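You operate a simulated robot arm through the tools that you are given. There is no shell and no other tool. Be economical: measure what you need, move in short steps, check, and stop when the job is done.

You run a simulated two-armed robot. Do the job below in one go: nothing can be reset, and whatever is moved stays where it is left.

TASK
Pick up the black brush with one hand, pass it to the other hand and put it on the grey top of the steel table.
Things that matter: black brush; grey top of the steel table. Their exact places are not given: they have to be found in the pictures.

The check looks at the end state, three seconds after you hand in, the way a careful person would. Anything else that was tipped, shoved, dropped, spilled or broken makes it a failure.

THE ROBOT
Two 7-joint arms with two-finger parallel grippers on one trunk, on a base that drives. Base frame: it is fixed to the floor where the robot stands at the start and does not move with it; the origin is under the middle of the robot, x ahead of it, y to its left, z up. Lengths are in m, angles in rad, forces in N, time in s.
The left shoulder is at the start at [0.06, 0.189, 1.203], the right one opposite. With the tool pointing down near the work surface each hand reaches from about 0.1 to 0.64 m from the robot's upright axis, wherever it stands, measured 20 degrees to its own side. Places, roughly: black brush (3x3x17 cm) [0.6, 0.2, 0.9]; grey top of the steel table [-0.9, -2.2, 0.7]. Payload 3.43 kg a hand.
The tool frame of a hand sits at the grasp point between the pads (the TCP): z along the fingers, y along the line on which they close. The tips reach 0.03 m beyond it. Largest opening 0.094 m; finger width 0.028, thickness 0.01; the body of the gripper, 0.05 by 0.096 m, starts 0.055 m behind the TCP.
Orientation is told as [roll, pitch, yaw] about the base's x, y, z axes, in that order, counted from this pose: with the fingers straight down and closing along the base's y, the tool's x points along the base's -x, its y along +y and its z along -z.

THE INTERFACE
- The arms move only by the tool play_rows. It takes "left_increments", "right_increments" or both (then of equal length, played together; a hand with none holds still); each is a list of rows, each a list of 3 entries, a list of its own where there are three numbers: the gripper command, from -1 (fully open) to 1 (shut), values between in proportion, then the shift along the tool's x, y, z in units of 40 mm (1.0 is 40 mm), then the turn, a rotation vector about the tool's x, y, z in units of 6 degrees (1.0 is 6 degrees). In form: [[grip, [x, y, z], [ax, ay, az]], ...]. A call has 1 to 8 rows; each row shifts and turns the commanded pose from where the row before left it, along the tool's axes as they then stand. A call with a number of a shift or a turn outside -1 to 1 is refused whole. Each row takes 0.2 s and may step no farther than 0.05 m and 0.15 rad from the row before; otherwise, or with a gripper value out of range, the whole call is refused. A pose out of reach is approached as far as the arm can. The call stops where the force on the tool passes 40 N (or 10 N more than at its start, if that is more) or the arm is blocked; 0.2 s more then pass. Each finger travels about 0.153 m/s and halts on what it meets, pressing with about 29 N; the grip force reading is that of the motor and also rises with nothing between the fingers. The clock runs only during rows and for 0.2 s after the last one: add rows that do not move to give the fingers time. It gives the time, the measured TCP pose, the force on the tool (base axes), the opening and the grip force at its end, in the units of the frame above (readings bear some noise), with the torque about the TCP (base axes, N m) and any sound that the robot's microphone picked up, and new pictures: "pictures" is both (left out), scene, wrist or none (wrist: the cameras of the hands that moved).
- Cameras (640 x 400 px; columns grow to the right, rows downward): "scene" is now at [0.004, 0.0238, 1.7578]; the picture's right is [0.25, -0.97, 0.00], its down [-0.78, -0.20, -0.60] and it looks along [0.58, 0.15, -0.80] (base axes); focal length 270 px, centre (320, 200). "left" rides on the left gripper at [0.076, -0.014, -0.102] in its tool frame; the picture's right is [0.18, 0.98, 0.00], its down [-0.75, 0.14, -0.64] and it looks along [-0.63, 0.12, 0.77] (tool axes); focal length 243 px, centre (320, 200). "right" rides on the right gripper at [0.076, 0.014, -0.103] in its tool frame; the picture's right is [-0.18, 0.98, 0.00], its down [-0.75, -0.14, -0.64] and it looks along [-0.63, -0.12, 0.77] (tool axes); focal length 243 px, centre (320, 200).
- move_column(by): slides the trunk up (or, below 0, down) by that many m; the arms and the scene camera ride with it, the base frame stays. It gives what a move gives, with no picture.
- base_move(legs): drives the robot by 1 to 6 legs, each [ahead, left, turn to the left] in m, m and rad, along the robot's own axes; the way and the turn of a leg run together, so that a leg with both is an arc; at most 1.5 m and 3.142 rad a leg. The arms and the cameras ride along, it lands a little off, and it stops where it bumps. It gives what a move gives, and a new picture of the scene camera.
- head_to(pan, tilt): turns the head with the scene camera to pan (to the left, within 1.501 rad either way) and tilt (down, from -0.506 to 1.204), counted from straight ahead of the robot. It gives what a move gives, and a new picture of the scene camera.
- point_at(camera, pixels): for up to 12 pixels [column, row] of the newest picture of that camera ("zoom" is the newest enlarged one), the place [x, y, z] in the base frame of the surface seen there, good to about 0.002 m, but the place of the scene camera against the robot may be out by one fixed shift of up to 0.018 m in any direction. The clock stands still meanwhile.
- inspect(camera, box): a new picture of the part [left, top, right, bottom] of that camera's present view, enlarged. The clock stands still meanwhile.
- finish_job(): hands the job in; it is judged then, once.

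Work in short steps. Measure before you move; look again where a grasp or a placing could have gone wrong, and mend it. You have 80 turns and 260 pictures in all, those below and enlarged ones among them. Open the grippers and draw the arms clear of the work before you hand the job in, unless the task says otherwise; then end with one line.

The tools are called after "Emit:" by a JSON object that holds its "method" and its "body". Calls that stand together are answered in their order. play_rows: Moves the arms, as the interface text tells. Its arguments: {"type":"object","properties":{"left_increments":{"type":"array","items":{"type":"array"}},"right_increments":{"type":"array","items":{"type":"array"}},"pictures":{"type":"string","enum":["both","scene","wrist","none"]}},"required":[]} The other tools are called the same way: move_column (by) slides the trunk up or down; base_move (legs) drives the base; head_to (pan, tilt) turns the head that bears the scene camera; point_at (camera, pixels) gives the place of the surface under pixels of a picture; inspect (camera, box) takes an enlarged picture of a part of a camera's view; finish_job () hands the job in.

At the start:

```text
clock: 0.0
left_tcp_pos: [0.38, 0.2705, 1.0297]
left_ee_rot: [0.002, -0.001, 0.0]
left_wrist_force: [-0.8, 0.6, 0.2]
left_wrist_torque: [-0.02, 0.04, -0.02]
left_opening: 0.0939
left_finger_force: 0.1
right_tcp_pos: [0.3487, -0.0147, 1.1091]
right_ee_rot: [0.002, 0.0, -0.001]
right_wrist_force: [0.4, 0.1, 0.4]
right_wrist_torque: [-0.03, 0.0, 0.02]
right_opening: 0.0941
right_finger_force: 0.0
trunk travel left (down, up): [-0.875, 0.115]
robot x, y, heading: [-0.0017, -0.0019, -0.002]
head pan, tilt: [0.255, 0.932]
```

scene: 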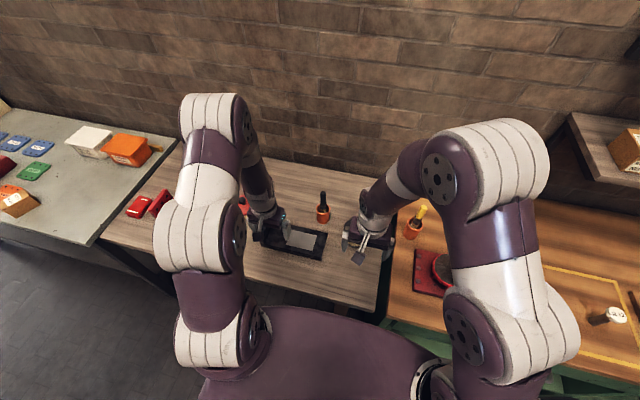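
right: 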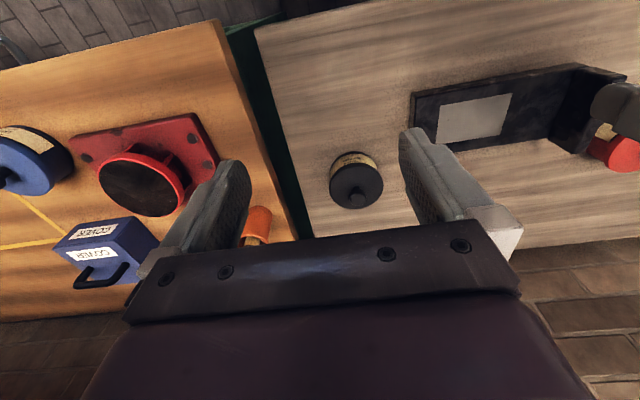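
left: 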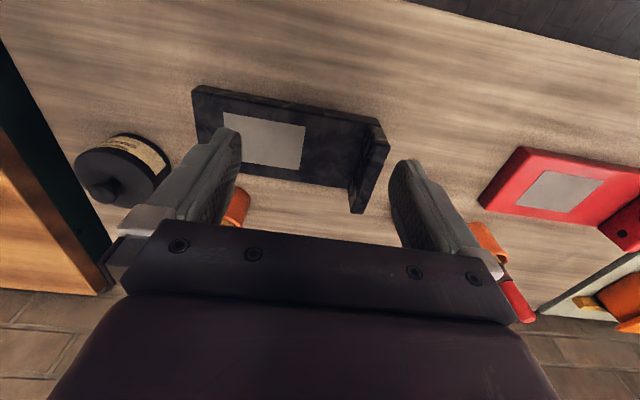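

The scene shows a dark upright item in an orange cup near (323,205), perhaps the black brush. I'll enlarge it and measure.

Emit:
{"method": "inspect", "body": {"camera": "scene", "box": [220, 150, 420, 275]}}

Emit:
{"method": "point_at", "body": {"camera": "scene", "pixels": [[323, 194], [323, 203], [323, 215], [323, 222], [340, 222], [300, 235], [350, 260]]}}

```text
3.20 times, centred on (320, 212) of scene
```

zoom: 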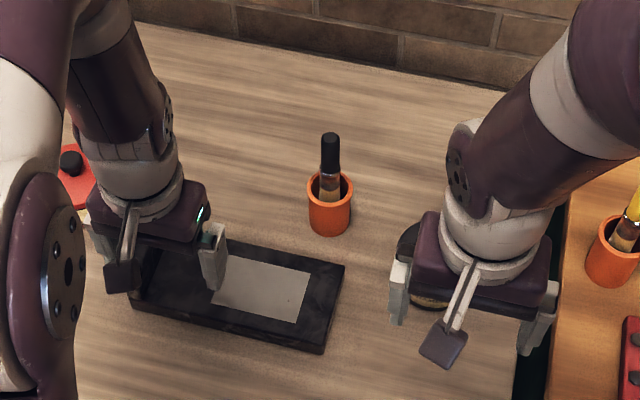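

```text
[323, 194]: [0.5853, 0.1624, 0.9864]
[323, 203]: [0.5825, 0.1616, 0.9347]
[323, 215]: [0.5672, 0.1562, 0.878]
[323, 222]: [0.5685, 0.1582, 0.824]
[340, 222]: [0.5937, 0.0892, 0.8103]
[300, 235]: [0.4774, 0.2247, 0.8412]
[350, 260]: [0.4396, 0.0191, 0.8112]
```

The black-handled brush stands upright in the orange cup at about (0.585, 0.162), with its top at about z 0.986. I'll raise the left hand and bring it into line, short of the brush, so the wrist camera can measure it.

Emit:
{"method": "play_rows", "body": {"left_increments": [[-1, [0, 0, -0.9], [0, 0, 0]], [-1, [0, 0, -0.9], [0, 0, 0]], [-1, [0, -0.9, 0], [0, 0, 0]], [-1, [0, -0.9, 0], [0, 0, 0]], [-1, [0, -0.9, 0], [0, 0, 0]], [-1, [-0.5, 0, 0], [0, 0, 0]], [-1, [0, 0, 0], [0, 0, 0]]]}}

```text
clock: 1.6
left_tcp_pos: [0.3968, 0.1639, 1.1033]
left_ee_rot: [-0.001, 0.001, 0.0]
left_wrist_force: [0.4, 0.4, -0.6]
left_wrist_torque: [-0.02, -0.04, 0.02]
left_opening: 0.0941
left_finger_force: 0.1
right_tcp_pos: [0.3485, -0.0146, 1.1088]
right_ee_rot: [0.001, 0.0, -0.001]
right_wrist_force: [-0.1, -0.5, -0.9]
right_wrist_torque: [0.03, 0.0, -0.01]
right_opening: 0.0941
right_finger_force: 0.0
trunk travel left (down, up): [-0.875, 0.115]
robot x, y, heading: [0.0025, 0.0004, 0.002]
head pan, tilt: [0.255, 0.932]
```

scene: 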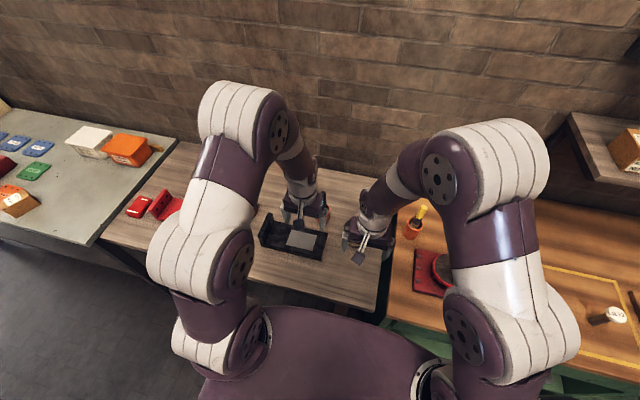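
left: 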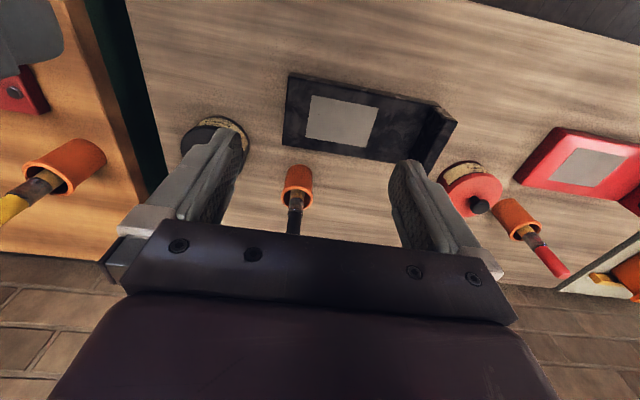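

The left picture shows the brush at about (294,215) between the fingers, in its cup at (297,185). I'll measure it with the wrist camera.

Emit:
{"method": "point_at", "body": {"camera": "left", "pixels": [[294, 230], [294, 222], [295, 214], [295, 206], [297, 200], [297, 180], [287, 182], [310, 182]]}}

Emit:
{"method": "inspect", "body": {"camera": "left", "box": [230, 150, 360, 240]}}

```text
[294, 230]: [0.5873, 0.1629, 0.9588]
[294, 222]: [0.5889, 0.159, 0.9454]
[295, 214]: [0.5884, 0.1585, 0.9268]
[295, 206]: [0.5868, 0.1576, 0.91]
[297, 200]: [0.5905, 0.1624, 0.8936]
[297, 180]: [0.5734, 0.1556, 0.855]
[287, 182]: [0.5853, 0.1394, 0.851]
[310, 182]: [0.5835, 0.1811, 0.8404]
```

```text
4.44 times, centred on (295, 195) of left
```

zoom: 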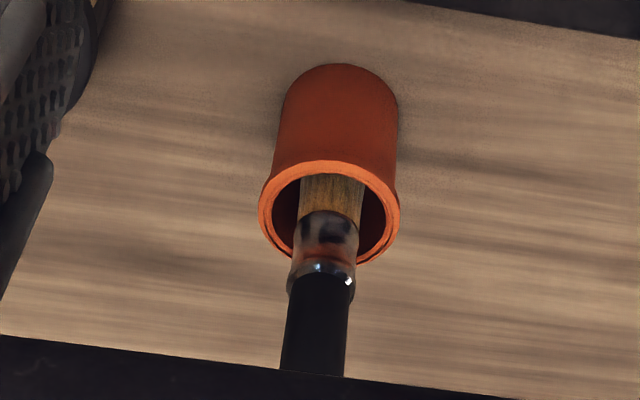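

The handle axis is at about (0.595, 0.161) and it is about 15 mm thick. I'll move over it at z 1.10 and check before going down.

Emit:
{"method": "play_rows", "body": {"left_increments": [[-1, [-1, 0, 0], [0, 0, 0]], [-1, [-1, 0, 0], [0, 0, 0]], [-1, [-1, -0.08, 0], [0, 0, 0]], [-1, [-1, 0, 0], [0, 0, 0]], [-1, [-0.95, 0, 0], [0, 0, 0]], [-1, [0, 0, 0.5], [0, 0, 0]], [-1, [0, 0, 0], [0, 0, 0]]]}}

```text
clock: 3.2
left_tcp_pos: [0.5926, 0.1608, 1.0823]
left_ee_rot: [0.001, -0.001, 0.001]
left_wrist_force: [-0.1, -0.3, 0.4]
left_wrist_torque: [0.01, -0.01, -0.02]
left_opening: 0.0939
left_finger_force: 0.0
left hand out of reach, approached as far as the arm can: row 5
right_tcp_pos: [0.3491, -0.0147, 1.1082]
right_ee_rot: [0.001, 0.001, -0.001]
right_wrist_force: [-0.1, -0.1, 0.4]
right_wrist_torque: [0.01, -0.03, 0.03]
right_opening: 0.094
right_finger_force: 0.1
trunk travel left (down, up): [-0.875, 0.115]
robot x, y, heading: [0.0007, 0.0012, 0.001]
head pan, tilt: [0.255, 0.932]
```

scene: 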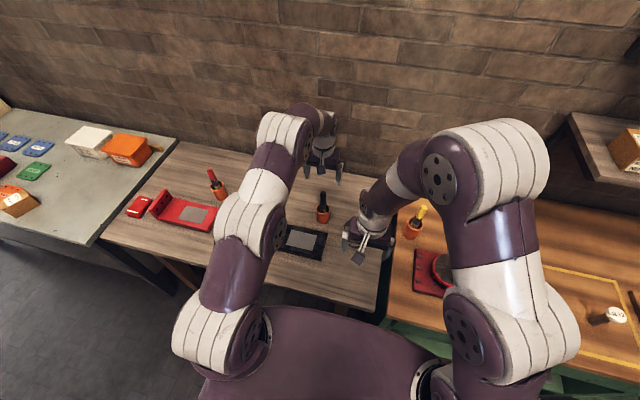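
left: 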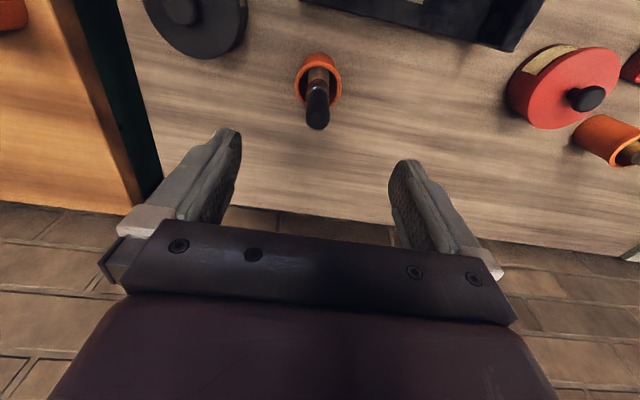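

The brush top is at (318,120), close to where the tool axis should meet it. I'll measure once more to confirm.

Emit:
{"method": "point_at", "body": {"camera": "left", "pixels": [[318, 121], [318, 112], [318, 105], [317, 96], [318, 126]]}}

Emit:
{"method": "inspect", "body": {"camera": "left", "box": [270, 40, 370, 140]}}

```text
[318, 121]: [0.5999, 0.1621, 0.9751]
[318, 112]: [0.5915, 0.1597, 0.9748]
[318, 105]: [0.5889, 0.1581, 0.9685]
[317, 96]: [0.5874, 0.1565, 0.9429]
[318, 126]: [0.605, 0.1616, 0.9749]
```

```text
4.00 times, centred on (320, 90) of left
```

zoom: 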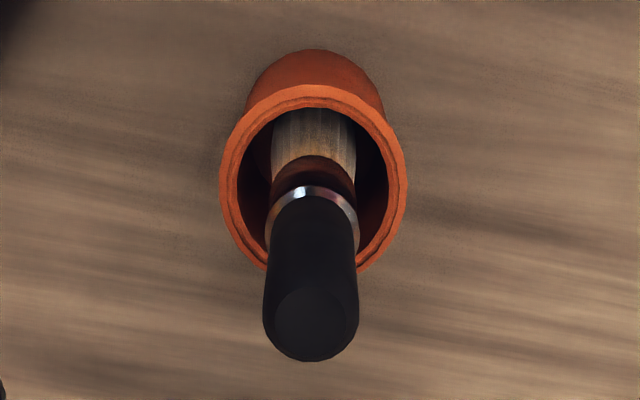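

The top centre is at (0.597, 0.160, 0.975), so the hand is aligned. I'll descend to TCP z of about 0.96 and close.

Emit:
{"method": "play_rows", "body": {"left_increments": [[-1, [0, 0, 0.8], [0, 0, 0]], [-1, [-0.1, 0, 0.8], [0, 0, 0]], [-1, [0, 0, 0.8], [0, 0, 0]], [-1, [0, 0, 0.65], [0, 0, 0]], [-1, [0, 0, 0], [0, 0, 0]], [1, [0, 0, 0], [0, 0, 0]], [1, [0, 0, 0], [0, 0, 0]], [1, [0, 0, 0], [0, 0, 0]]]}}

```text
clock: 5.0
left_tcp_pos: [0.5962, 0.1608, 0.96]
left_ee_rot: [0.0, 0.001, 0.0]
left_wrist_force: [0.0, 0.1, 0.5]
left_wrist_torque: [-0.04, -0.01, -0.03]
left_opening: 0.021
left_finger_force: 29.5
right_tcp_pos: [0.349, -0.0151, 1.1085]
right_ee_rot: [0.001, 0.001, 0.001]
right_wrist_force: [0.3, -0.2, -1.1]
right_wrist_torque: [-0.02, 0.04, 0.0]
right_opening: 0.094
right_finger_force: 0.0
trunk travel left (down, up): [-0.875, 0.115]
robot x, y, heading: [-0.0009, 0.0023, -0.002]
head pan, tilt: [0.255, 0.932]
```

scene: 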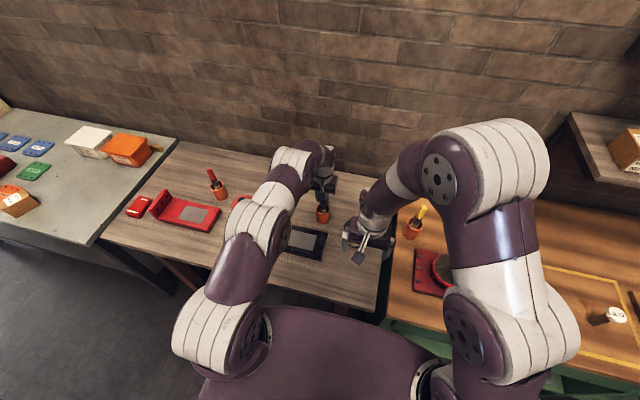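
left: 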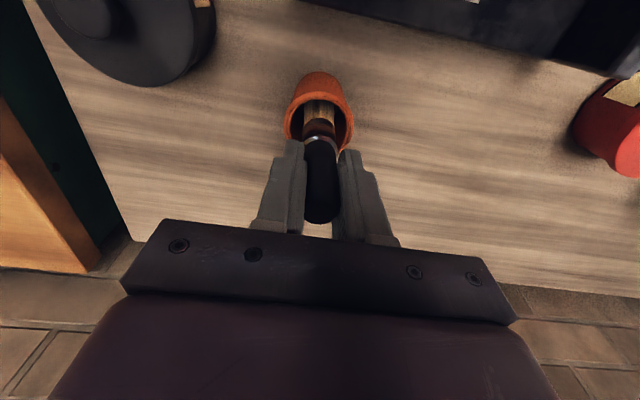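

The grip holds at 21 mm with 29 N. I'll lift straight up with the trunk, keeping the arm reach unchanged.

Emit:
{"method": "move_column", "body": {"by": 0.11}}

Emit:
{"method": "inspect", "body": {"camera": "left", "box": [200, 30, 440, 250]}}

```text
clock: 6.4
left_tcp_pos: [0.5966, 0.1594, 1.0692]
left_ee_rot: [0.0, 0.002, 0.001]
left_wrist_force: [-0.2, -0.7, -0.4]
left_wrist_torque: [0.01, 0.01, -0.02]
left_opening: 0.0209
left_finger_force: 29.5
right_tcp_pos: [0.3502, -0.0146, 1.218]
right_ee_rot: [-0.001, 0.0, -0.001]
right_wrist_force: [-0.3, 0.2, 0.7]
right_wrist_torque: [0.01, -0.01, -0.02]
right_opening: 0.0941
right_finger_force: 0.0
trunk travel left (down, up): [-0.985, 0.005]
robot x, y, heading: [0.0019, 0.0007, 0.0]
head pan, tilt: [0.255, 0.932]
```

```text
1.82 times, centred on (320, 140) of left
```

zoom: 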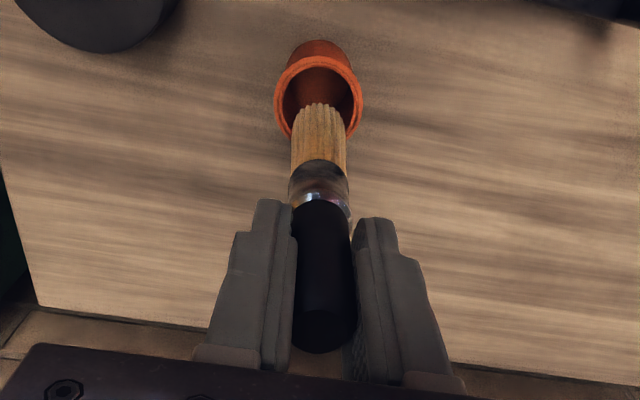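

The brush came up and the cup stayed put. I'll check the height of the bristle tip against the rim.

Emit:
{"method": "point_at", "body": {"camera": "zoom", "pixels": [[320, 109], [320, 130], [320, 165], [320, 197], [320, 58], [282, 100], [322, 230], [322, 325]]}}

```text
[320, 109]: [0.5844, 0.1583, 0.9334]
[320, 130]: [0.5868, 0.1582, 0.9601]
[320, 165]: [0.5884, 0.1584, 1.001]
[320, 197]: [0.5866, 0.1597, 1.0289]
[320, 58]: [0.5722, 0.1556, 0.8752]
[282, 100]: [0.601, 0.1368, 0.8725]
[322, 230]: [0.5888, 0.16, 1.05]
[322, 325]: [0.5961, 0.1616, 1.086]
```

The bristle tip is at z 0.93, well above the rim at 0.875. I'll bring the left hand to about (0.48, 0.20, 1.16) and begin yawing the right hand for a sideways handover grasp.

Emit:
{"method": "play_rows", "body": {"left_increments": [[1, [0, 0, -0.8], [0, 0, 0]], [1, [0.3, 0, -0.8], [0, 0, 0]], [1, [0.8, 0.2, -0.6], [0, 0, 0]], [1, [0.9, 0.4, 0], [0, 0, 0]], [1, [0.9, 0.4, 0], [0, 0, 0]], [1, [0, 0, 0], [0, 0, 0]], [1, [0, 0, 0], [0, 0, 0]], [1, [0, 0, 0], [0, 0, 0]]], "right_increments": [[-1, [0, 0, 0], [0, 0, -1]], [-1, [0, 0, 0], [0, 0, -1]], [-1, [0, 0, 0], [0, 0, -1]], [-1, [0, 0, 0], [0, 0, -1]], [-1, [0, 0, 0], [0, 0, -1]], [-1, [0, 0, 0], [0, 0, -1]], [-1, [0, 0, 0], [0, 0, -1]], [-1, [0, 0, 0], [0, 0, -1]]], "pictures": "scene"}}

```text
clock: 8.2
left_tcp_pos: [0.4788, 0.2007, 1.1575]
left_ee_rot: [0.0, -0.001, -0.001]
left_wrist_force: [-0.3, -0.2, -0.7]
left_wrist_torque: [0.0, 0.01, 0.01]
left_opening: 0.0209
left_finger_force: 28.8
right_tcp_pos: [0.3477, -0.0148, 1.219]
right_ee_rot: [0.0, -0.001, 0.84]
right_wrist_force: [-0.8, -0.4, 0.2]
right_wrist_torque: [0.0, -0.04, 0.0]
right_opening: 0.0939
right_finger_force: 0.1
trunk travel left (down, up): [-0.985, 0.005]
robot x, y, heading: [-0.0002, -0.0001, 0.0]
head pan, tilt: [0.255, 0.932]
```

scene: 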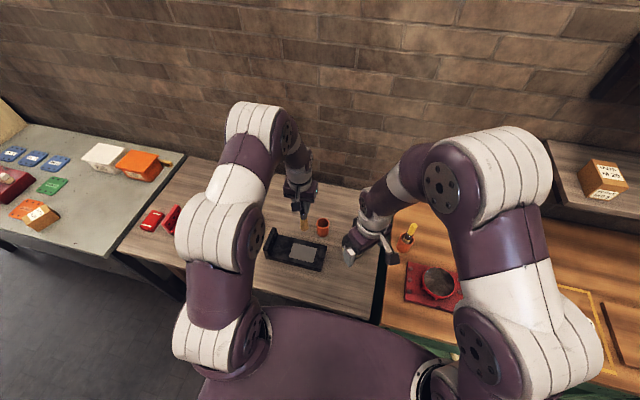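

The left hand holds the brush at (0.479, 0.201). I'll pitch the right hand toward horizontal in place.

Emit:
{"method": "play_rows", "body": {"right_increments": [[-1, [0, 0, 0], [0, -1, 0]], [-1, [0, 0, 0], [0, -1, 0]], [-1, [0, 0, 0], [0, -1, 0]], [-1, [0, 0, 0], [0, -1, 0]], [-1, [0, 0, 0], [0, -1, 0]], [-1, [0, 0, 0], [0, -1, 0]], [-1, [0, 0, 0], [0, -1, 0]], [-1, [0, 0, 0], [0, -1, 0]]], "pictures": "scene"}}

```text
clock: 10.0
left_tcp_pos: [0.4808, 0.2012, 1.1562]
left_ee_rot: [0.0, -0.001, -0.001]
left_wrist_force: [-0.8, -0.1, -0.6]
left_wrist_torque: [0.05, 0.01, 0.01]
left_opening: 0.0209
left_finger_force: 28.6
right_tcp_pos: [0.3473, -0.0129, 1.2189]
right_ee_rot: [0.019, -0.786, 0.831]
right_wrist_force: [0.1, -0.1, -0.3]
right_wrist_torque: [-0.01, 0.0, 0.02]
right_opening: 0.0937
right_finger_force: 0.0
right hand out of reach, approached as far as the arm can: row 5
trunk travel left (down, up): [-0.985, 0.005]
robot x, y, heading: [0.0024, -0.0017, 0.001]
head pan, tilt: [0.255, 0.932]
```

scene: 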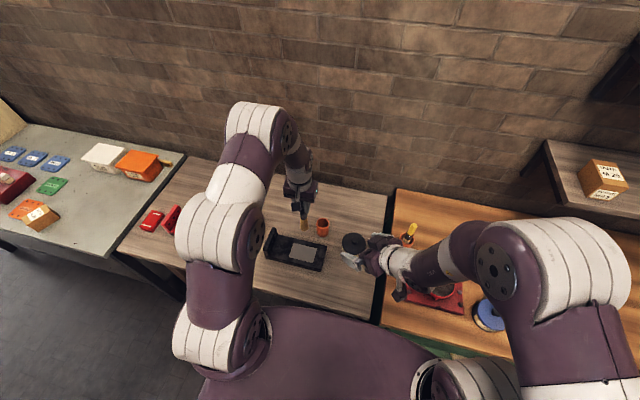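

The right hand got to 45° pitch, then ran short of reach close to the body. I'll advance it along its own z, toward the brush but still about 13 cm short, then go on pitching.

Emit:
{"method": "play_rows", "body": {"right_increments": [[-1, [0, 0.28, 0.95], [0, 0, 0]], [-1, [0, 0.28, 0.95], [0, 0, 0]], [-1, [0, 0.28, 0.95], [0, 0, 0]], [-1, [0, 0.28, 0.8], [0, 0, 0]], [-1, [0, 0, 0], [0, -1, 0]], [-1, [0, 0, 0], [0, -1, 0]], [-1, [0, 0, 0], [0, -1, 0]], [-1, [0, 0, 0], [0, -1, 0]]]}}

```text
clock: 11.8
left_tcp_pos: [0.4817, 0.1993, 1.1564]
left_ee_rot: [0.001, 0.001, 0.0]
left_wrist_force: [0.8, -0.3, -0.5]
left_wrist_torque: [-0.02, 0.02, -0.01]
left_opening: 0.021
left_finger_force: 29.0
right_tcp_pos: [0.4209, 0.1269, 1.1333]
right_ee_rot: [0.132, -1.2, 0.723]
right_wrist_force: [0.5, 1.0, 0.0]
right_wrist_torque: [-0.01, 0.0, 0.01]
right_opening: 0.0941
right_finger_force: 0.0
right hand out of reach, approached as far as the arm can: row 5, 6, 7, 8
trunk travel left (down, up): [-0.985, 0.005]
robot x, y, heading: [-0.0049, -0.0013, -0.003]
head pan, tilt: [0.255, 0.932]
```

scene: 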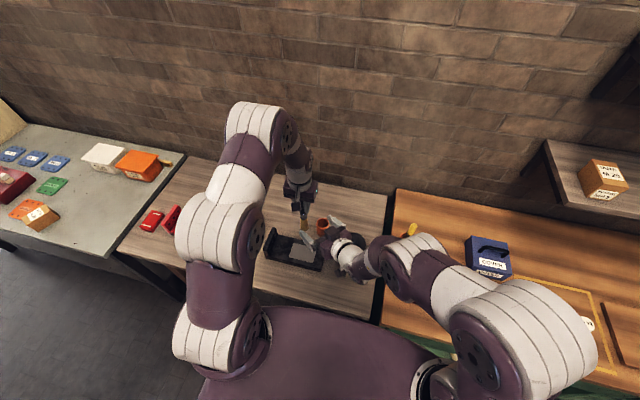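
right: 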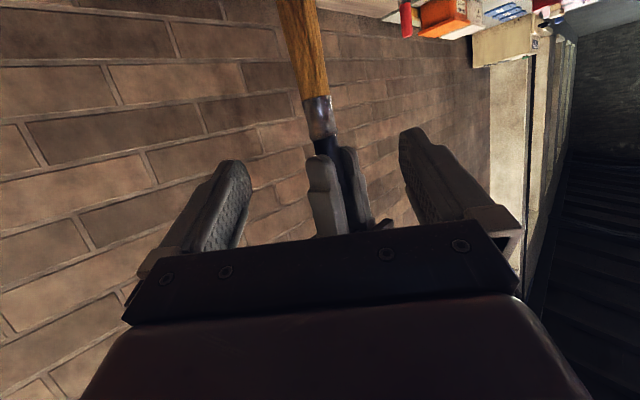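

The right hand is now 69° pitched with the brush between its fingers, about 9 cm ahead. I'll advance 5 cm and read whether command and measurement agree again.

Emit:
{"method": "play_rows", "body": {"right_increments": [[-1, [-0.2, 0, 0.6], [0, 0, 0]], [-1, [-0.2, 0, 0.6], [0, 0, 0]], [-1, [0, 0, 0], [0, 0, 0]]], "pictures": "wrist"}}

```text
clock: 12.6
left_tcp_pos: [0.4805, 0.2004, 1.1583]
left_ee_rot: [0.0, 0.001, -0.002]
left_wrist_force: [0.0, -1.3, -0.3]
left_wrist_torque: [0.02, 0.02, -0.02]
left_opening: 0.0208
left_finger_force: 28.9
right_tcp_pos: [0.46, 0.1599, 1.132]
right_ee_rot: [0.035, -1.205, 0.818]
right_wrist_force: [0.3, -0.1, 0.4]
right_wrist_torque: [0.0, 0.03, 0.01]
right_opening: 0.0942
right_finger_force: 0.0
right hand out of reach, approached as far as the arm can: row 1, 2
trunk travel left (down, up): [-0.985, 0.005]
robot x, y, heading: [0.0012, 0.0003, 0.001]
head pan, tilt: [0.255, 0.932]
```

right: 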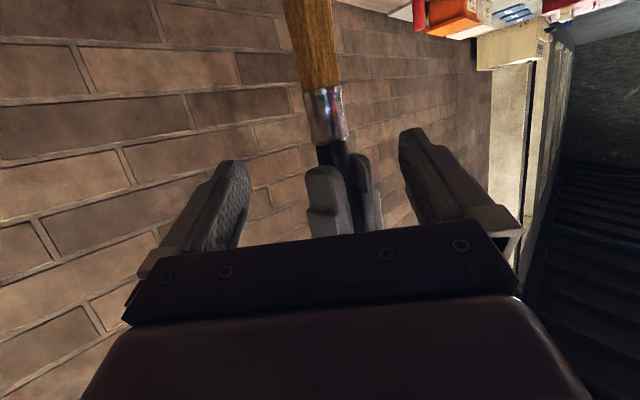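

The right TCP is only 2.6 cm below the left one, and I want about 6.5 cm so the fingers don't meet. I'll raise the left hand 4 cm, then look again.

Emit:
{"method": "play_rows", "body": {"left_increments": [[1, [0, 0, -0.5], [0, 0, 0]], [1, [0, 0, -0.5], [0, 0, 0]], [1, [0, 0, 0], [0, 0, 0]]], "right_increments": [[-1, [0, 0, 0], [0, 0, 0]], [-1, [0, 0, 0], [0, 0, 0]], [-1, [0, 0, 0], [0, 0, 0]]]}}

```text
clock: 13.4
left_tcp_pos: [0.481, 0.1998, 1.1972]
left_ee_rot: [0.002, -0.001, -0.001]
left_wrist_force: [-0.3, 0.7, -1.5]
left_wrist_torque: [0.0, 0.0, 0.01]
left_opening: 0.0211
left_finger_force: 29.1
right_tcp_pos: [0.4606, 0.16, 1.1322]
right_ee_rot: [0.036, -1.206, 0.818]
right_wrist_force: [-0.5, -0.1, -0.2]
right_wrist_torque: [0.01, -0.01, -0.01]
right_opening: 0.0939
right_finger_force: 0.1
trunk travel left (down, up): [-0.985, 0.005]
robot x, y, heading: [0.001, 0.0001, 0.003]
head pan, tilt: [0.255, 0.932]
```

scene: 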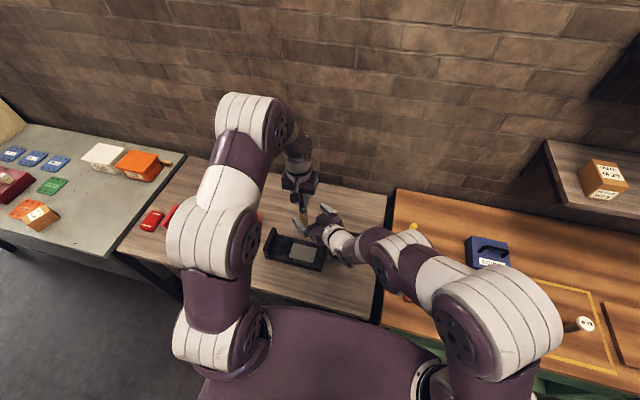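
right: 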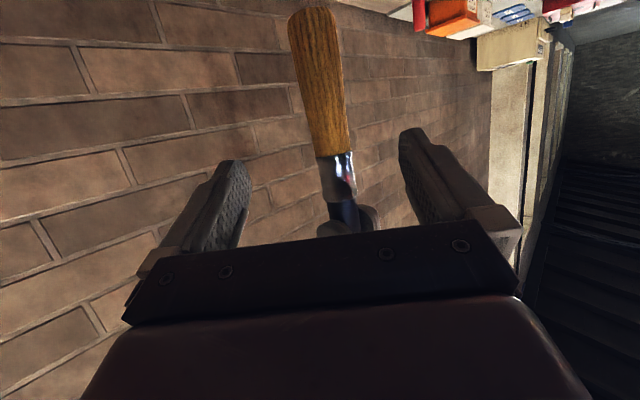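
left: 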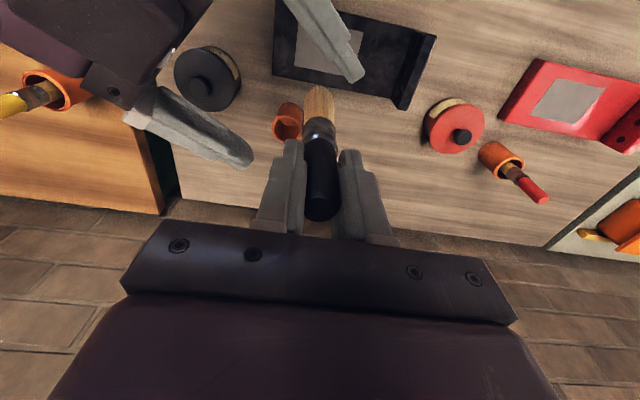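

The brush is 4.3 cm ahead and 1.2 cm to tool +y, with the ferrule at pixel (340,180). I'll advance and centre with the gripper open.

Emit:
{"method": "play_rows", "body": {"right_increments": [[-1, [-0.1, 0.3, 0.3], [0, 0, 0]], [-1, [-0.15, 0, 0.35], [0, 0, 0]], [-1, [-0.13, 0, 0.35], [0, 0, 0]], [-1, [0, 0, 0], [0, 0, 0]]]}}

```text
clock: 14.4
left_tcp_pos: [0.481, 0.2009, 1.1969]
left_ee_rot: [-0.001, 0.001, -0.002]
left_wrist_force: [0.4, 0.0, -0.7]
left_wrist_torque: [0.0, 0.0, -0.02]
left_opening: 0.0212
left_finger_force: 28.8
right_tcp_pos: [0.4875, 0.1903, 1.1328]
right_ee_rot: [0.04, -1.204, 0.809]
right_wrist_force: [-0.2, 0.7, -0.6]
right_wrist_torque: [-0.02, -0.02, -0.02]
right_opening: 0.0939
right_finger_force: 0.0
right hand out of reach, approached as far as the arm can: row 1
trunk travel left (down, up): [-0.985, 0.005]
robot x, y, heading: [0.0007, 0.0009, 0.0]
head pan, tilt: [0.255, 0.932]
```

scene: 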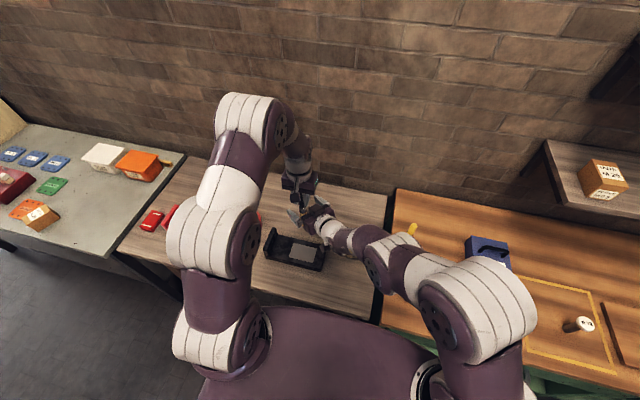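
right: 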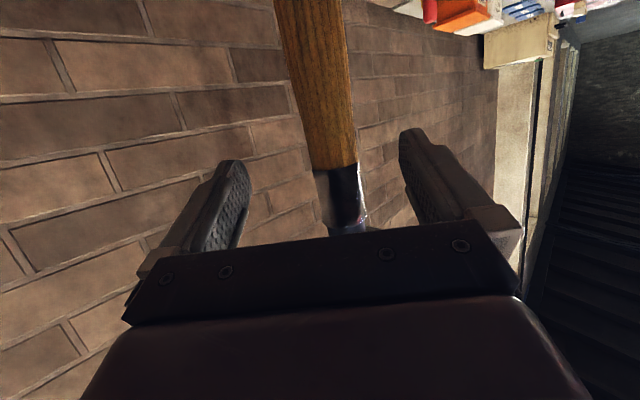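

The right hand is at the right depth but still off by 1.2 cm in +y. I'll centre it and then close the right fingers on the ferrule.

Emit:
{"method": "play_rows", "body": {"right_increments": [[-1, [0, 0.3, 0], [0, 0, 0]], [-1, [0, 0, 0], [0, 0, 0]]], "pictures": "wrist"}}

```text
clock: 15.0
left_tcp_pos: [0.4789, 0.199, 1.1967]
left_ee_rot: [0.0, 0.001, 0.001]
left_wrist_force: [-1.1, -0.2, -1.0]
left_wrist_torque: [-0.03, -0.01, 0.0]
left_opening: 0.021
left_finger_force: 29.1
right_tcp_pos: [0.4801, 0.1976, 1.1327]
right_ee_rot: [0.043, -1.203, 0.808]
right_wrist_force: [-1.4, 0.3, -0.6]
right_wrist_torque: [-0.01, 0.01, -0.01]
right_opening: 0.0943
right_finger_force: 0.2
trunk travel left (down, up): [-0.985, 0.005]
robot x, y, heading: [-0.0032, -0.0018, 0.001]
head pan, tilt: [0.255, 0.932]
```

right: 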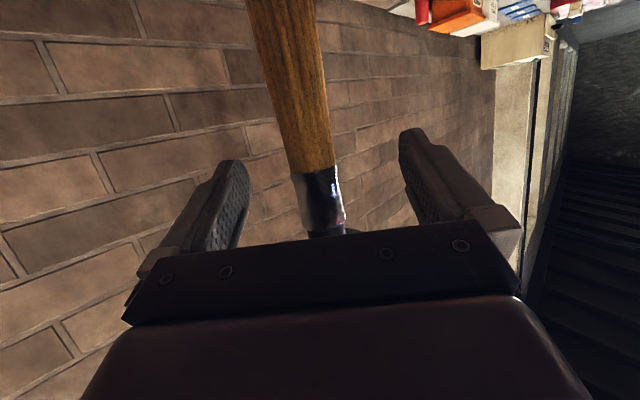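

Now it is centred, with the ferrule at (320,195). I'll close the right gripper.

Emit:
{"method": "play_rows", "body": {"right_increments": [[0, [0, 0, 0], [0, 0, 0]], [0.3, [0, 0, 0], [0, 0, 0]], [1, [0, 0, 0], [0, 0, 0]], [1, [0, 0, 0], [0, 0, 0]], [1, [0, 0, 0], [0, 0, 0]]], "pictures": "wrist"}}

```text
clock: 16.2
left_tcp_pos: [0.4792, 0.1999, 1.1966]
left_ee_rot: [0.0, 0.002, -0.001]
left_wrist_force: [-10.0, 10.7, 3.3]
left_wrist_torque: [0.35, 0.56, 0.1]
left_opening: 0.021
left_finger_force: 28.8
right_tcp_pos: [0.4794, 0.1965, 1.1325]
right_ee_rot: [0.043, -1.202, 0.804]
right_wrist_force: [9.3, -9.5, -2.9]
right_wrist_torque: [0.26, 0.0, -0.1]
right_opening: 0.0254
right_finger_force: 28.9
trunk travel left (down, up): [-0.985, 0.005]
robot x, y, heading: [-0.0009, 0.0011, -0.002]
head pan, tilt: [0.255, 0.932]
```

right: 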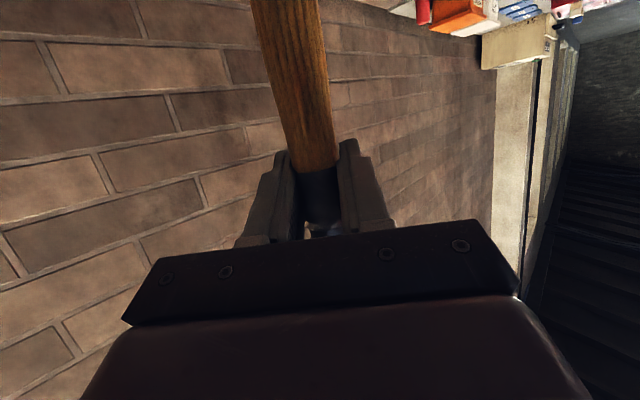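

Both hands hold the brush, with a mild side load of about 13 N. I'll ease the right hand by 1.5 mm, open the left only halfway since the right gripper body is close, and raise the left straight up.

Emit:
{"method": "play_rows", "body": {"left_increments": [[1, [0, 0, 0], [0, 0, 0]], [0.1, [0, 0, 0], [0, 0, 0]], [0.1, [0, 0, 0], [0, 0, 0]], [0.1, [0, 0, -0.3], [0, 0, 0]], [0.1, [0, 0, -0.7], [0, 0, 0]], [0.1, [0, 0, -0.7], [0, 0, 0]], [0.1, [0, 0, 0], [0, 0, 0]]], "right_increments": [[1, [0, -0.04, 0], [0, 0, 0]], [1, [0, 0, 0], [0, 0, 0]], [1, [0, 0, 0], [0, 0, 0]], [1, [0, 0, 0], [0, 0, 0]], [1, [0, 0, 0], [0, 0, 0]], [1, [0, 0, 0], [0, 0, 0]], [1, [0, 0, 0], [0, 0, 0]]]}}

```text
clock: 17.8
left_tcp_pos: [0.4802, 0.1997, 1.2659]
left_ee_rot: [-0.002, -0.001, -0.001]
left_wrist_force: [-0.4, 0.3, 0.2]
left_wrist_torque: [-0.01, -0.02, 0.03]
left_opening: 0.0423
left_finger_force: 0.0
right_tcp_pos: [0.4806, 0.197, 1.1333]
right_ee_rot: [0.04, -1.205, 0.807]
right_wrist_force: [-0.4, -0.1, 0.1]
right_wrist_torque: [-0.04, 0.05, -0.01]
right_opening: 0.0249
right_finger_force: 29.3
trunk travel left (down, up): [-0.985, 0.005]
robot x, y, heading: [0.0028, 0.0021, -0.0]
head pan, tilt: [0.255, 0.932]
```

scene: 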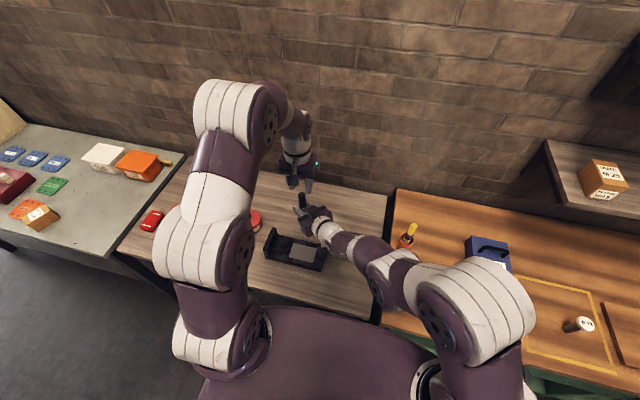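
right: 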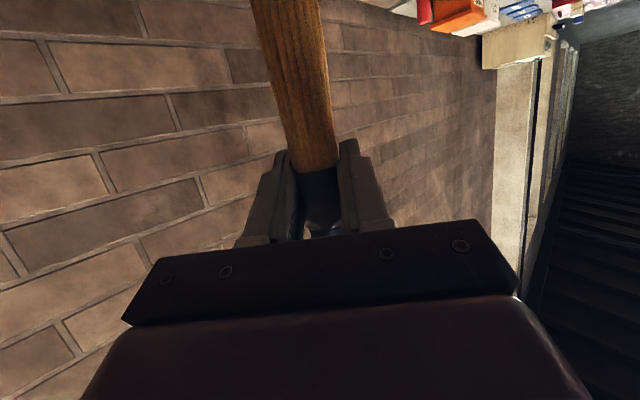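
left: 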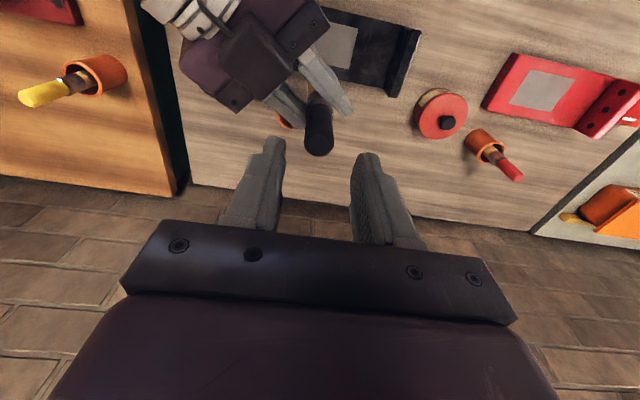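

The brush is now held by the right hand alone, at 25 mm and 29 N, and the left is clear above it. I'll draw the left hand away and bring the right hand back toward pointing down.

Emit:
{"method": "play_rows", "body": {"left_increments": [[0.1, [0, 0.8, 0], [0, 0, 0]], [0.1, [0.3, 0.8, 0], [0, 0, 0]], [-0.5, [0.8, 0.6, 0], [0, 0, 0]], [-1, [0.8, 0.3, 0], [0, 0, 0]], [-1, [0.8, 0, 0], [0, 0, 0]], [-1, [0, 0, 0], [0, 0, 0]], [-1, [0, 0, 0], [0, 0, 0]], [-1, [0, 0, 0], [0, 0, 0]]], "right_increments": [[1, [0, 0, 0], [0, 0, 0]], [1, [0, 0, 0], [0, 0, 0]], [1, [0, 0, 0], [0, 0, 0]], [1, [0, 0, 0], [0, 1, 0]], [1, [0, 0, 0], [0, 1, 0]], [1, [0, 0, 0], [0, 1, 0]], [1, [0, 0, 0], [0, 1, 0]], [1, [0, 0, 0], [0, 1, 0]]], "pictures": "scene"}}

Emit:
{"method": "play_rows", "body": {"right_increments": [[1, [0, 0, 0], [0, 1, 0]], [1, [0, 0, 0], [0, 1, 0]], [1, [0, 0, 0], [0, 1, 0]], [1, [0, 0, 0], [0, 1, 0]], [1, [0.6, 0, 0], [0, 1, 0]], [1, [0.6, 0, 0], [0, 1, 0]], [1, [0.6, 0, 0], [0, 0, 0]], [1, [0, 0, 0], [0, 0, 0]]]}}

```text
clock: 19.6
left_tcp_pos: [0.3725, 0.3011, 1.2654]
left_ee_rot: [0.0, 0.001, 0.001]
left_wrist_force: [0.2, 0.1, -0.1]
left_wrist_torque: [-0.04, -0.01, 0.02]
left_opening: 0.0942
left_finger_force: 0.1
right_tcp_pos: [0.48, 0.1968, 1.1315]
right_ee_rot: [0.017, -0.68, 0.832]
right_wrist_force: [0.6, -1.4, 0.3]
right_wrist_torque: [-0.01, -0.01, 0.01]
right_opening: 0.0253
right_finger_force: 28.7
trunk travel left (down, up): [-0.985, 0.005]
robot x, y, heading: [0.0028, 0.003, -0.003]
head pan, tilt: [0.255, 0.932]
```

scene: 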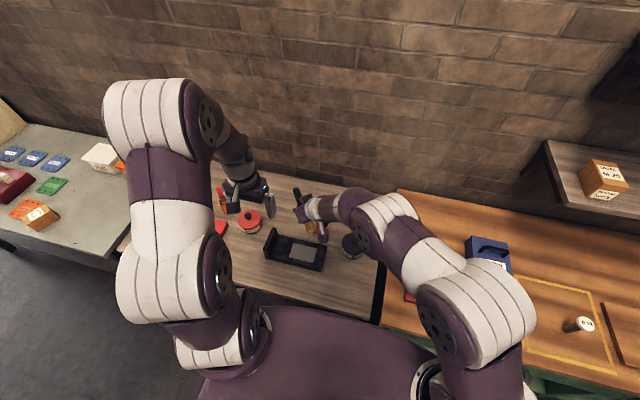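

```text
clock: 21.4
left_tcp_pos: [0.3728, 0.3015, 1.2648]
left_ee_rot: [-0.001, -0.001, -0.001]
left_wrist_force: [0.1, 0.2, -0.7]
left_wrist_torque: [0.0, 0.03, -0.04]
left_opening: 0.0937
left_finger_force: 0.1
right_tcp_pos: [0.4329, 0.1548, 1.1155]
right_ee_rot: [0.041, -0.179, 0.855]
right_wrist_force: [0.5, -0.4, 0.5]
right_wrist_torque: [0.0, -0.03, 0.01]
right_opening: 0.0251
right_finger_force: 29.5
right hand out of reach, approached as far as the arm can: row 2, 3
trunk travel left (down, up): [-0.985, 0.005]
robot x, y, heading: [-0.0036, -0.001, -0.0]
head pan, tilt: [0.255, 0.932]
```

scene: 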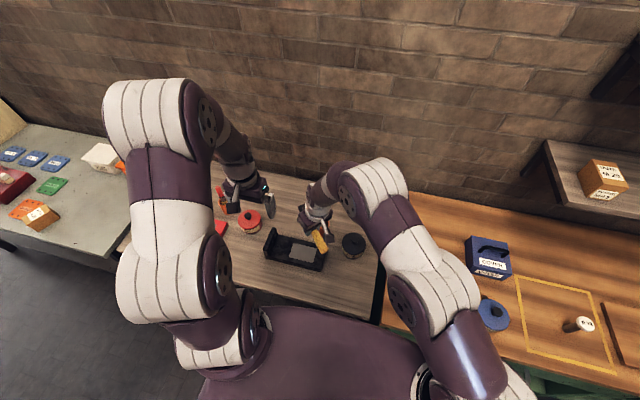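
right: 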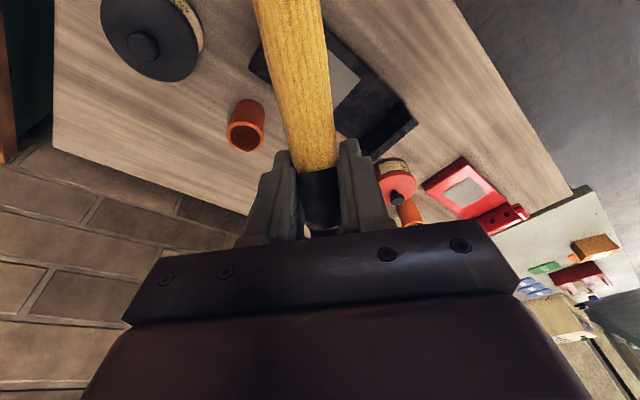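

The right hand points nearly down with the brush held along tool x. I'll tuck the right arm back to its own side and take the yaw out.

Emit:
{"method": "play_rows", "body": {"right_increments": [[1, [0.95, -0.5, -0.1], [0, 0, 0]], [1, [0.95, -0.5, -0.2], [0, 0, 0]], [1, [0.95, -0.5, -0.2], [0, 0, 0]], [1, [0.95, -0.5, -0.2], [0, 0, 0]], [1, [0.95, -0.5, -0.2], [0, 0, 0]], [1, [0.9, -0.5, -0.1], [0, 0, 0]], [1, [0, 0, 0], [0, 0, 1]], [1, [0, 0, 0], [0, 0, 1]]], "pictures": "none"}}

Emit:
{"method": "play_rows", "body": {"left_increments": [[-1, [0.4, 0, 0], [0, 0, 0]], [-1, [0.4, 0, 0], [0, 0, 0]], [-1, [0, 0, 0], [0, 0, 0]], [-1, [0, 0, 0], [0, 0, 0]], [-1, [0, 0, 0], [0, 0, 0]], [-1, [0, 0, 0], [0, 0, 0]], [-1, [0, 0, 0], [0, 0, 0]]], "right_increments": [[1, [0, 0, 0], [0, 0, 1]], [1, [0, 0, 0], [0, 0, 1]], [1, [0, 0, 0], [0, 0, 1]], [1, [0, 0, 0], [0, 0, 1]], [1, [0, 0, 0], [0, 0, 1]], [1, [0, 0, 0], [0, 0, 1]], [1, [0, 0, 0], [0, 0, 0]]]}}

```text
clock: 23.2
left_tcp_pos: [0.3737, 0.3017, 1.2647]
left_ee_rot: [0.0, 0.0, 0.0]
left_wrist_force: [-1.3, 0.2, 0.1]
left_wrist_torque: [0.0, 0.0, -0.03]
left_opening: 0.0942
left_finger_force: 0.1
right_tcp_pos: [0.3765, -0.0977, 1.1102]
right_ee_rot: [0.079, -0.164, 0.641]
right_wrist_force: [0.5, 1.1, -0.5]
right_wrist_torque: [-0.02, -0.01, 0.01]
right_opening: 0.0252
right_finger_force: 29.5
trunk travel left (down, up): [-0.985, 0.005]
robot x, y, heading: [-0.0, -0.0011, -0.003]
head pan, tilt: [0.255, 0.932]
```

```text
clock: 24.8
left_tcp_pos: [0.341, 0.3021, 1.2664]
left_ee_rot: [0.0, -0.002, 0.001]
left_wrist_force: [0.0, 0.2, 0.5]
left_wrist_torque: [0.02, -0.02, 0.01]
left_opening: 0.0939
left_finger_force: 0.1
right_tcp_pos: [0.3759, -0.0972, 1.1094]
right_ee_rot: [0.16, -0.089, 0.012]
right_wrist_force: [0.4, -0.4, -0.1]
right_wrist_torque: [0.02, -0.05, 0.02]
right_opening: 0.025
right_finger_force: 28.7
trunk travel left (down, up): [-0.985, 0.005]
robot x, y, heading: [0.0, -0.0008, -0.002]
head pan, tilt: [0.255, 0.932]
```

scene: 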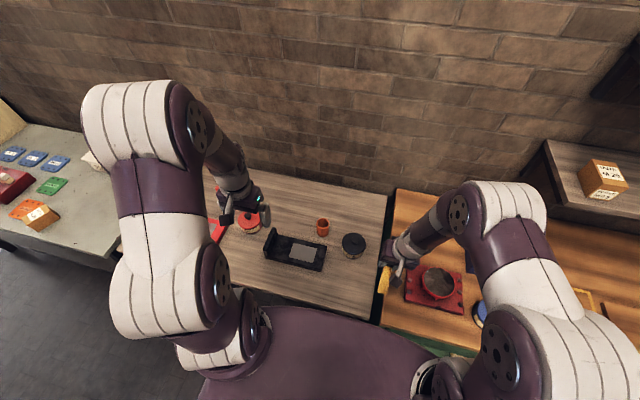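
right: 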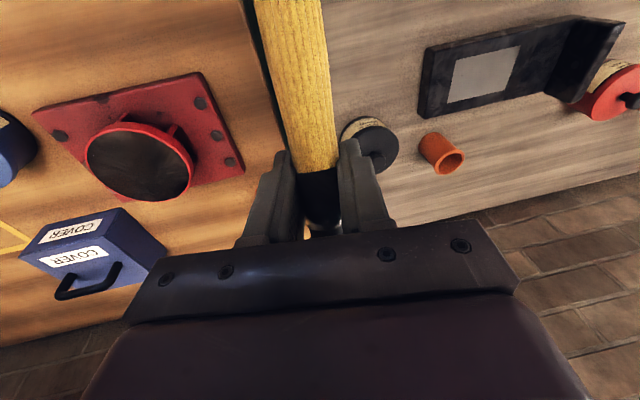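
left: 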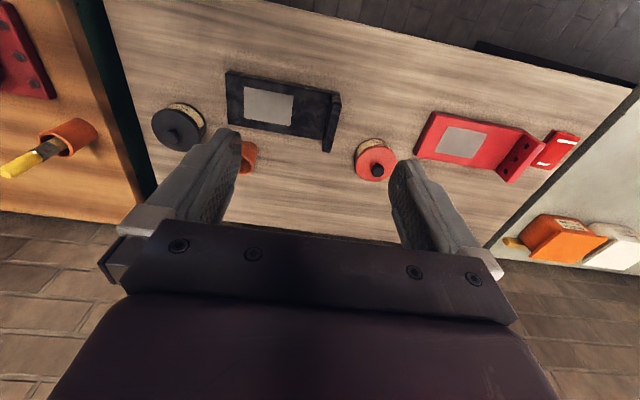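

The brush is secure in the tucked right hand. Before driving, I'll look to the right for the steel table and free floor.

Emit:
{"method": "head_to", "body": {"pan": -1.5, "tilt": 0.5}}

Emit:
{"method": "head_to", "body": {"pan": 1.5, "tilt": 0.5}}

```text
clock: 26.6
left_tcp_pos: [0.3402, 0.3008, 1.2655]
left_ee_rot: [-0.001, 0.0, 0.0]
left_wrist_force: [0.8, 0.2, -0.4]
left_wrist_torque: [-0.02, -0.02, 0.03]
left_opening: 0.0942
left_finger_force: 0.0
right_tcp_pos: [0.3771, -0.0964, 1.1091]
right_ee_rot: [0.162, -0.088, 0.012]
right_wrist_force: [0.4, 0.9, 0.2]
right_wrist_torque: [0.0, -0.03, 0.02]
right_opening: 0.0253
right_finger_force: 29.2
trunk travel left (down, up): [-0.985, 0.005]
robot x, y, heading: [-0.0009, 0.0018, 0.003]
head pan, tilt: [-1.499, 0.499]
```

scene: 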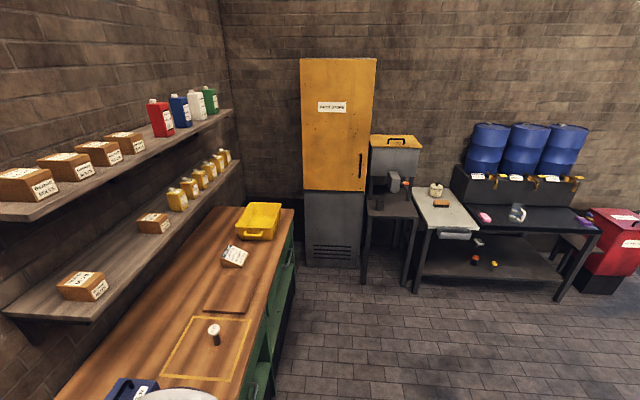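

```text
clock: 29.2
left_tcp_pos: [0.3405, 0.3005, 1.2643]
left_ee_rot: [0.0, 0.001, 0.001]
left_wrist_force: [0.1, 0.0, 1.3]
left_wrist_torque: [0.03, 0.03, 0.01]
left_opening: 0.0943
left_finger_force: 0.1
right_tcp_pos: [0.3766, -0.0959, 1.1098]
right_ee_rot: [0.161, -0.088, 0.015]
right_wrist_force: [-0.3, -0.4, -0.2]
right_wrist_torque: [0.01, -0.01, -0.01]
right_opening: 0.0248
right_finger_force: 28.8
trunk travel left (down, up): [-0.985, 0.005]
robot x, y, heading: [0.0003, 0.0022, -0.002]
head pan, tilt: [1.499, 0.499]
```

scene: 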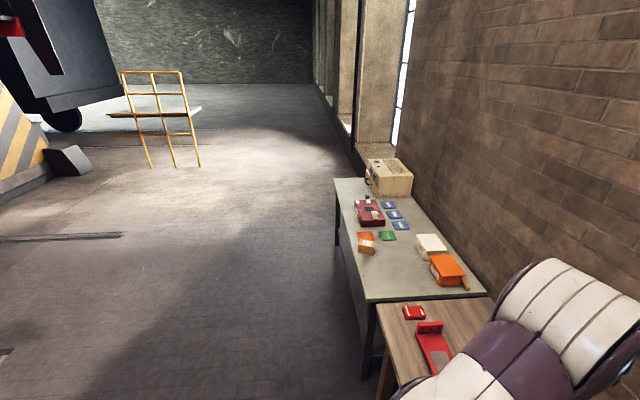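

The right-hand view shows a steel table with a light grey top at about (445,212), beside a black wash bench. I'll look there again and measure.

Emit:
{"method": "head_to", "body": {"pan": -1.5, "tilt": 0.5}}

Emit:
{"method": "point_at", "body": {"camera": "scene", "pixels": [[430, 200], [425, 220], [465, 225], [450, 195], [445, 215], [510, 220], [585, 225], [555, 295], [413, 290], [500, 245], [388, 210], [600, 285]]}}

Emit:
{"method": "inspect", "body": {"camera": "scene", "box": [360, 110, 640, 310]}}

```text
clock: 31.8
left_tcp_pos: [0.3405, 0.301, 1.2651]
left_ee_rot: [0.0, -0.001, 0.0]
left_wrist_force: [-1.2, 0.5, -0.2]
left_wrist_torque: [0.0, -0.01, 0.01]
left_opening: 0.0938
left_finger_force: 0.0
right_tcp_pos: [0.3758, -0.0968, 1.1091]
right_ee_rot: [0.161, -0.087, 0.015]
right_wrist_force: [-0.5, 0.8, 0.3]
right_wrist_torque: [0.01, -0.02, 0.02]
right_opening: 0.0251
right_finger_force: 28.5
trunk travel left (down, up): [-0.985, 0.005]
robot x, y, heading: [0.0005, -0.0003, 0.005]
head pan, tilt: [-1.499, 0.499]
```

scene: 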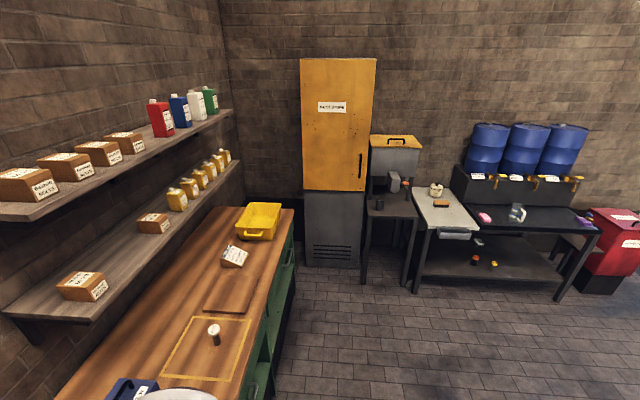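

```text
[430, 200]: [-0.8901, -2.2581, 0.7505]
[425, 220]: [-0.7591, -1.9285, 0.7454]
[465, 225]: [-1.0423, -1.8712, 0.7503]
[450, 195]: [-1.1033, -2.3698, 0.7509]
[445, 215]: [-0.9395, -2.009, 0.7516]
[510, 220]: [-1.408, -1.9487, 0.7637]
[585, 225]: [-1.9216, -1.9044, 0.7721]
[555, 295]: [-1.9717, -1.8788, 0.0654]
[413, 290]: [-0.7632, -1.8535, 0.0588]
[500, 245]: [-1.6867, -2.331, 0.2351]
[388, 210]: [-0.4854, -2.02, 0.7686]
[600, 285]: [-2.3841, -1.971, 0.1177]
```

```text
2.00 times, centred on (500, 210) of scene
```

zoom: 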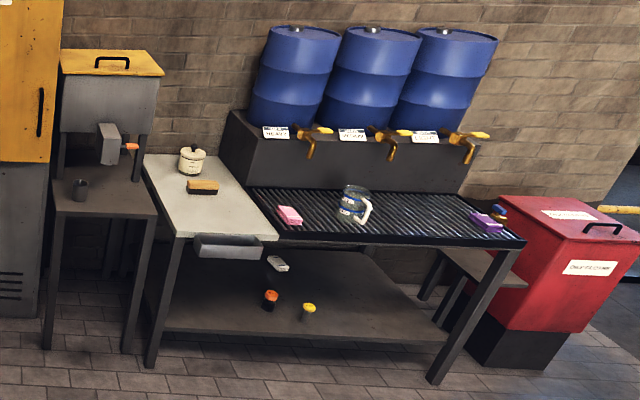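

The grey top spans x from about -0.76 to -1.07 and y from -1.85 to -2.4, at z of about 0.75, and its front half is empty. I'll back off, turn right and drive up in front of it, stopping short.

Emit:
{"method": "base_move", "body": {"legs": [[-0.45, 0, 0], [0, 0, -1.571], [1.2, -0.3, 0]]}}

Emit:
{"method": "head_to", "body": {"pan": -0.1, "tilt": 0.8}}

```text
clock: 44.2
left_tcp_pos: [-0.3964, -1.5565, 1.2661]
left_ee_rot: [0.001, -0.001, -1.537]
left_wrist_force: [0.6, 0.4, 0.4]
left_wrist_torque: [0.02, -0.02, 0.01]
left_opening: 0.0939
left_finger_force: 0.0
right_tcp_pos: [-0.793, -1.6051, 1.1096]
right_ee_rot: [0.162, -0.088, -1.524]
right_wrist_force: [-0.1, -0.2, -1.4]
right_wrist_torque: [-0.06, 0.0, 0.02]
right_opening: 0.025
right_finger_force: 28.6
trunk travel left (down, up): [-0.985, 0.005]
robot x, y, heading: [-0.71, -1.227, -1.534]
head pan, tilt: [-1.499, 0.499]
```

scene: 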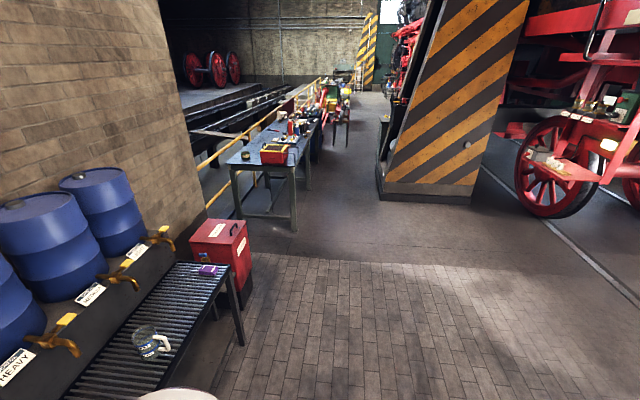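

```text
clock: 45.7
left_tcp_pos: [-0.3968, -1.5574, 1.266]
left_ee_rot: [0.0, 0.0, -1.538]
left_wrist_force: [-0.2, -0.1, -0.3]
left_wrist_torque: [0.02, 0.04, -0.03]
left_opening: 0.0938
left_finger_force: 0.0
right_tcp_pos: [-0.7933, -1.6065, 1.1092]
right_ee_rot: [0.162, -0.089, -1.524]
right_wrist_force: [-0.7, 0.7, -0.4]
right_wrist_torque: [0.02, -0.04, 0.0]
right_opening: 0.0253
right_finger_force: 28.6
trunk travel left (down, up): [-0.985, 0.005]
robot x, y, heading: [-0.707, -1.2316, -1.54]
head pan, tilt: [-0.099, 0.799]
```

scene: 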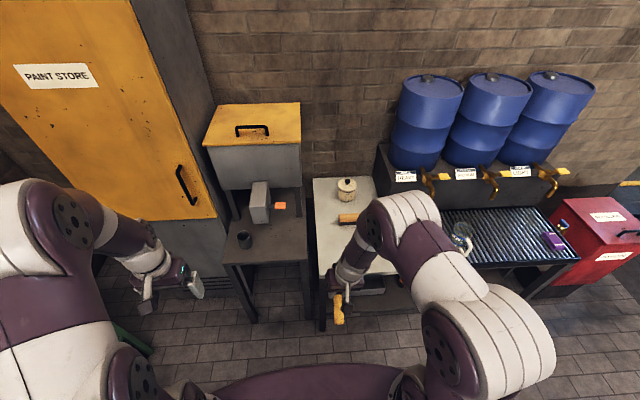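

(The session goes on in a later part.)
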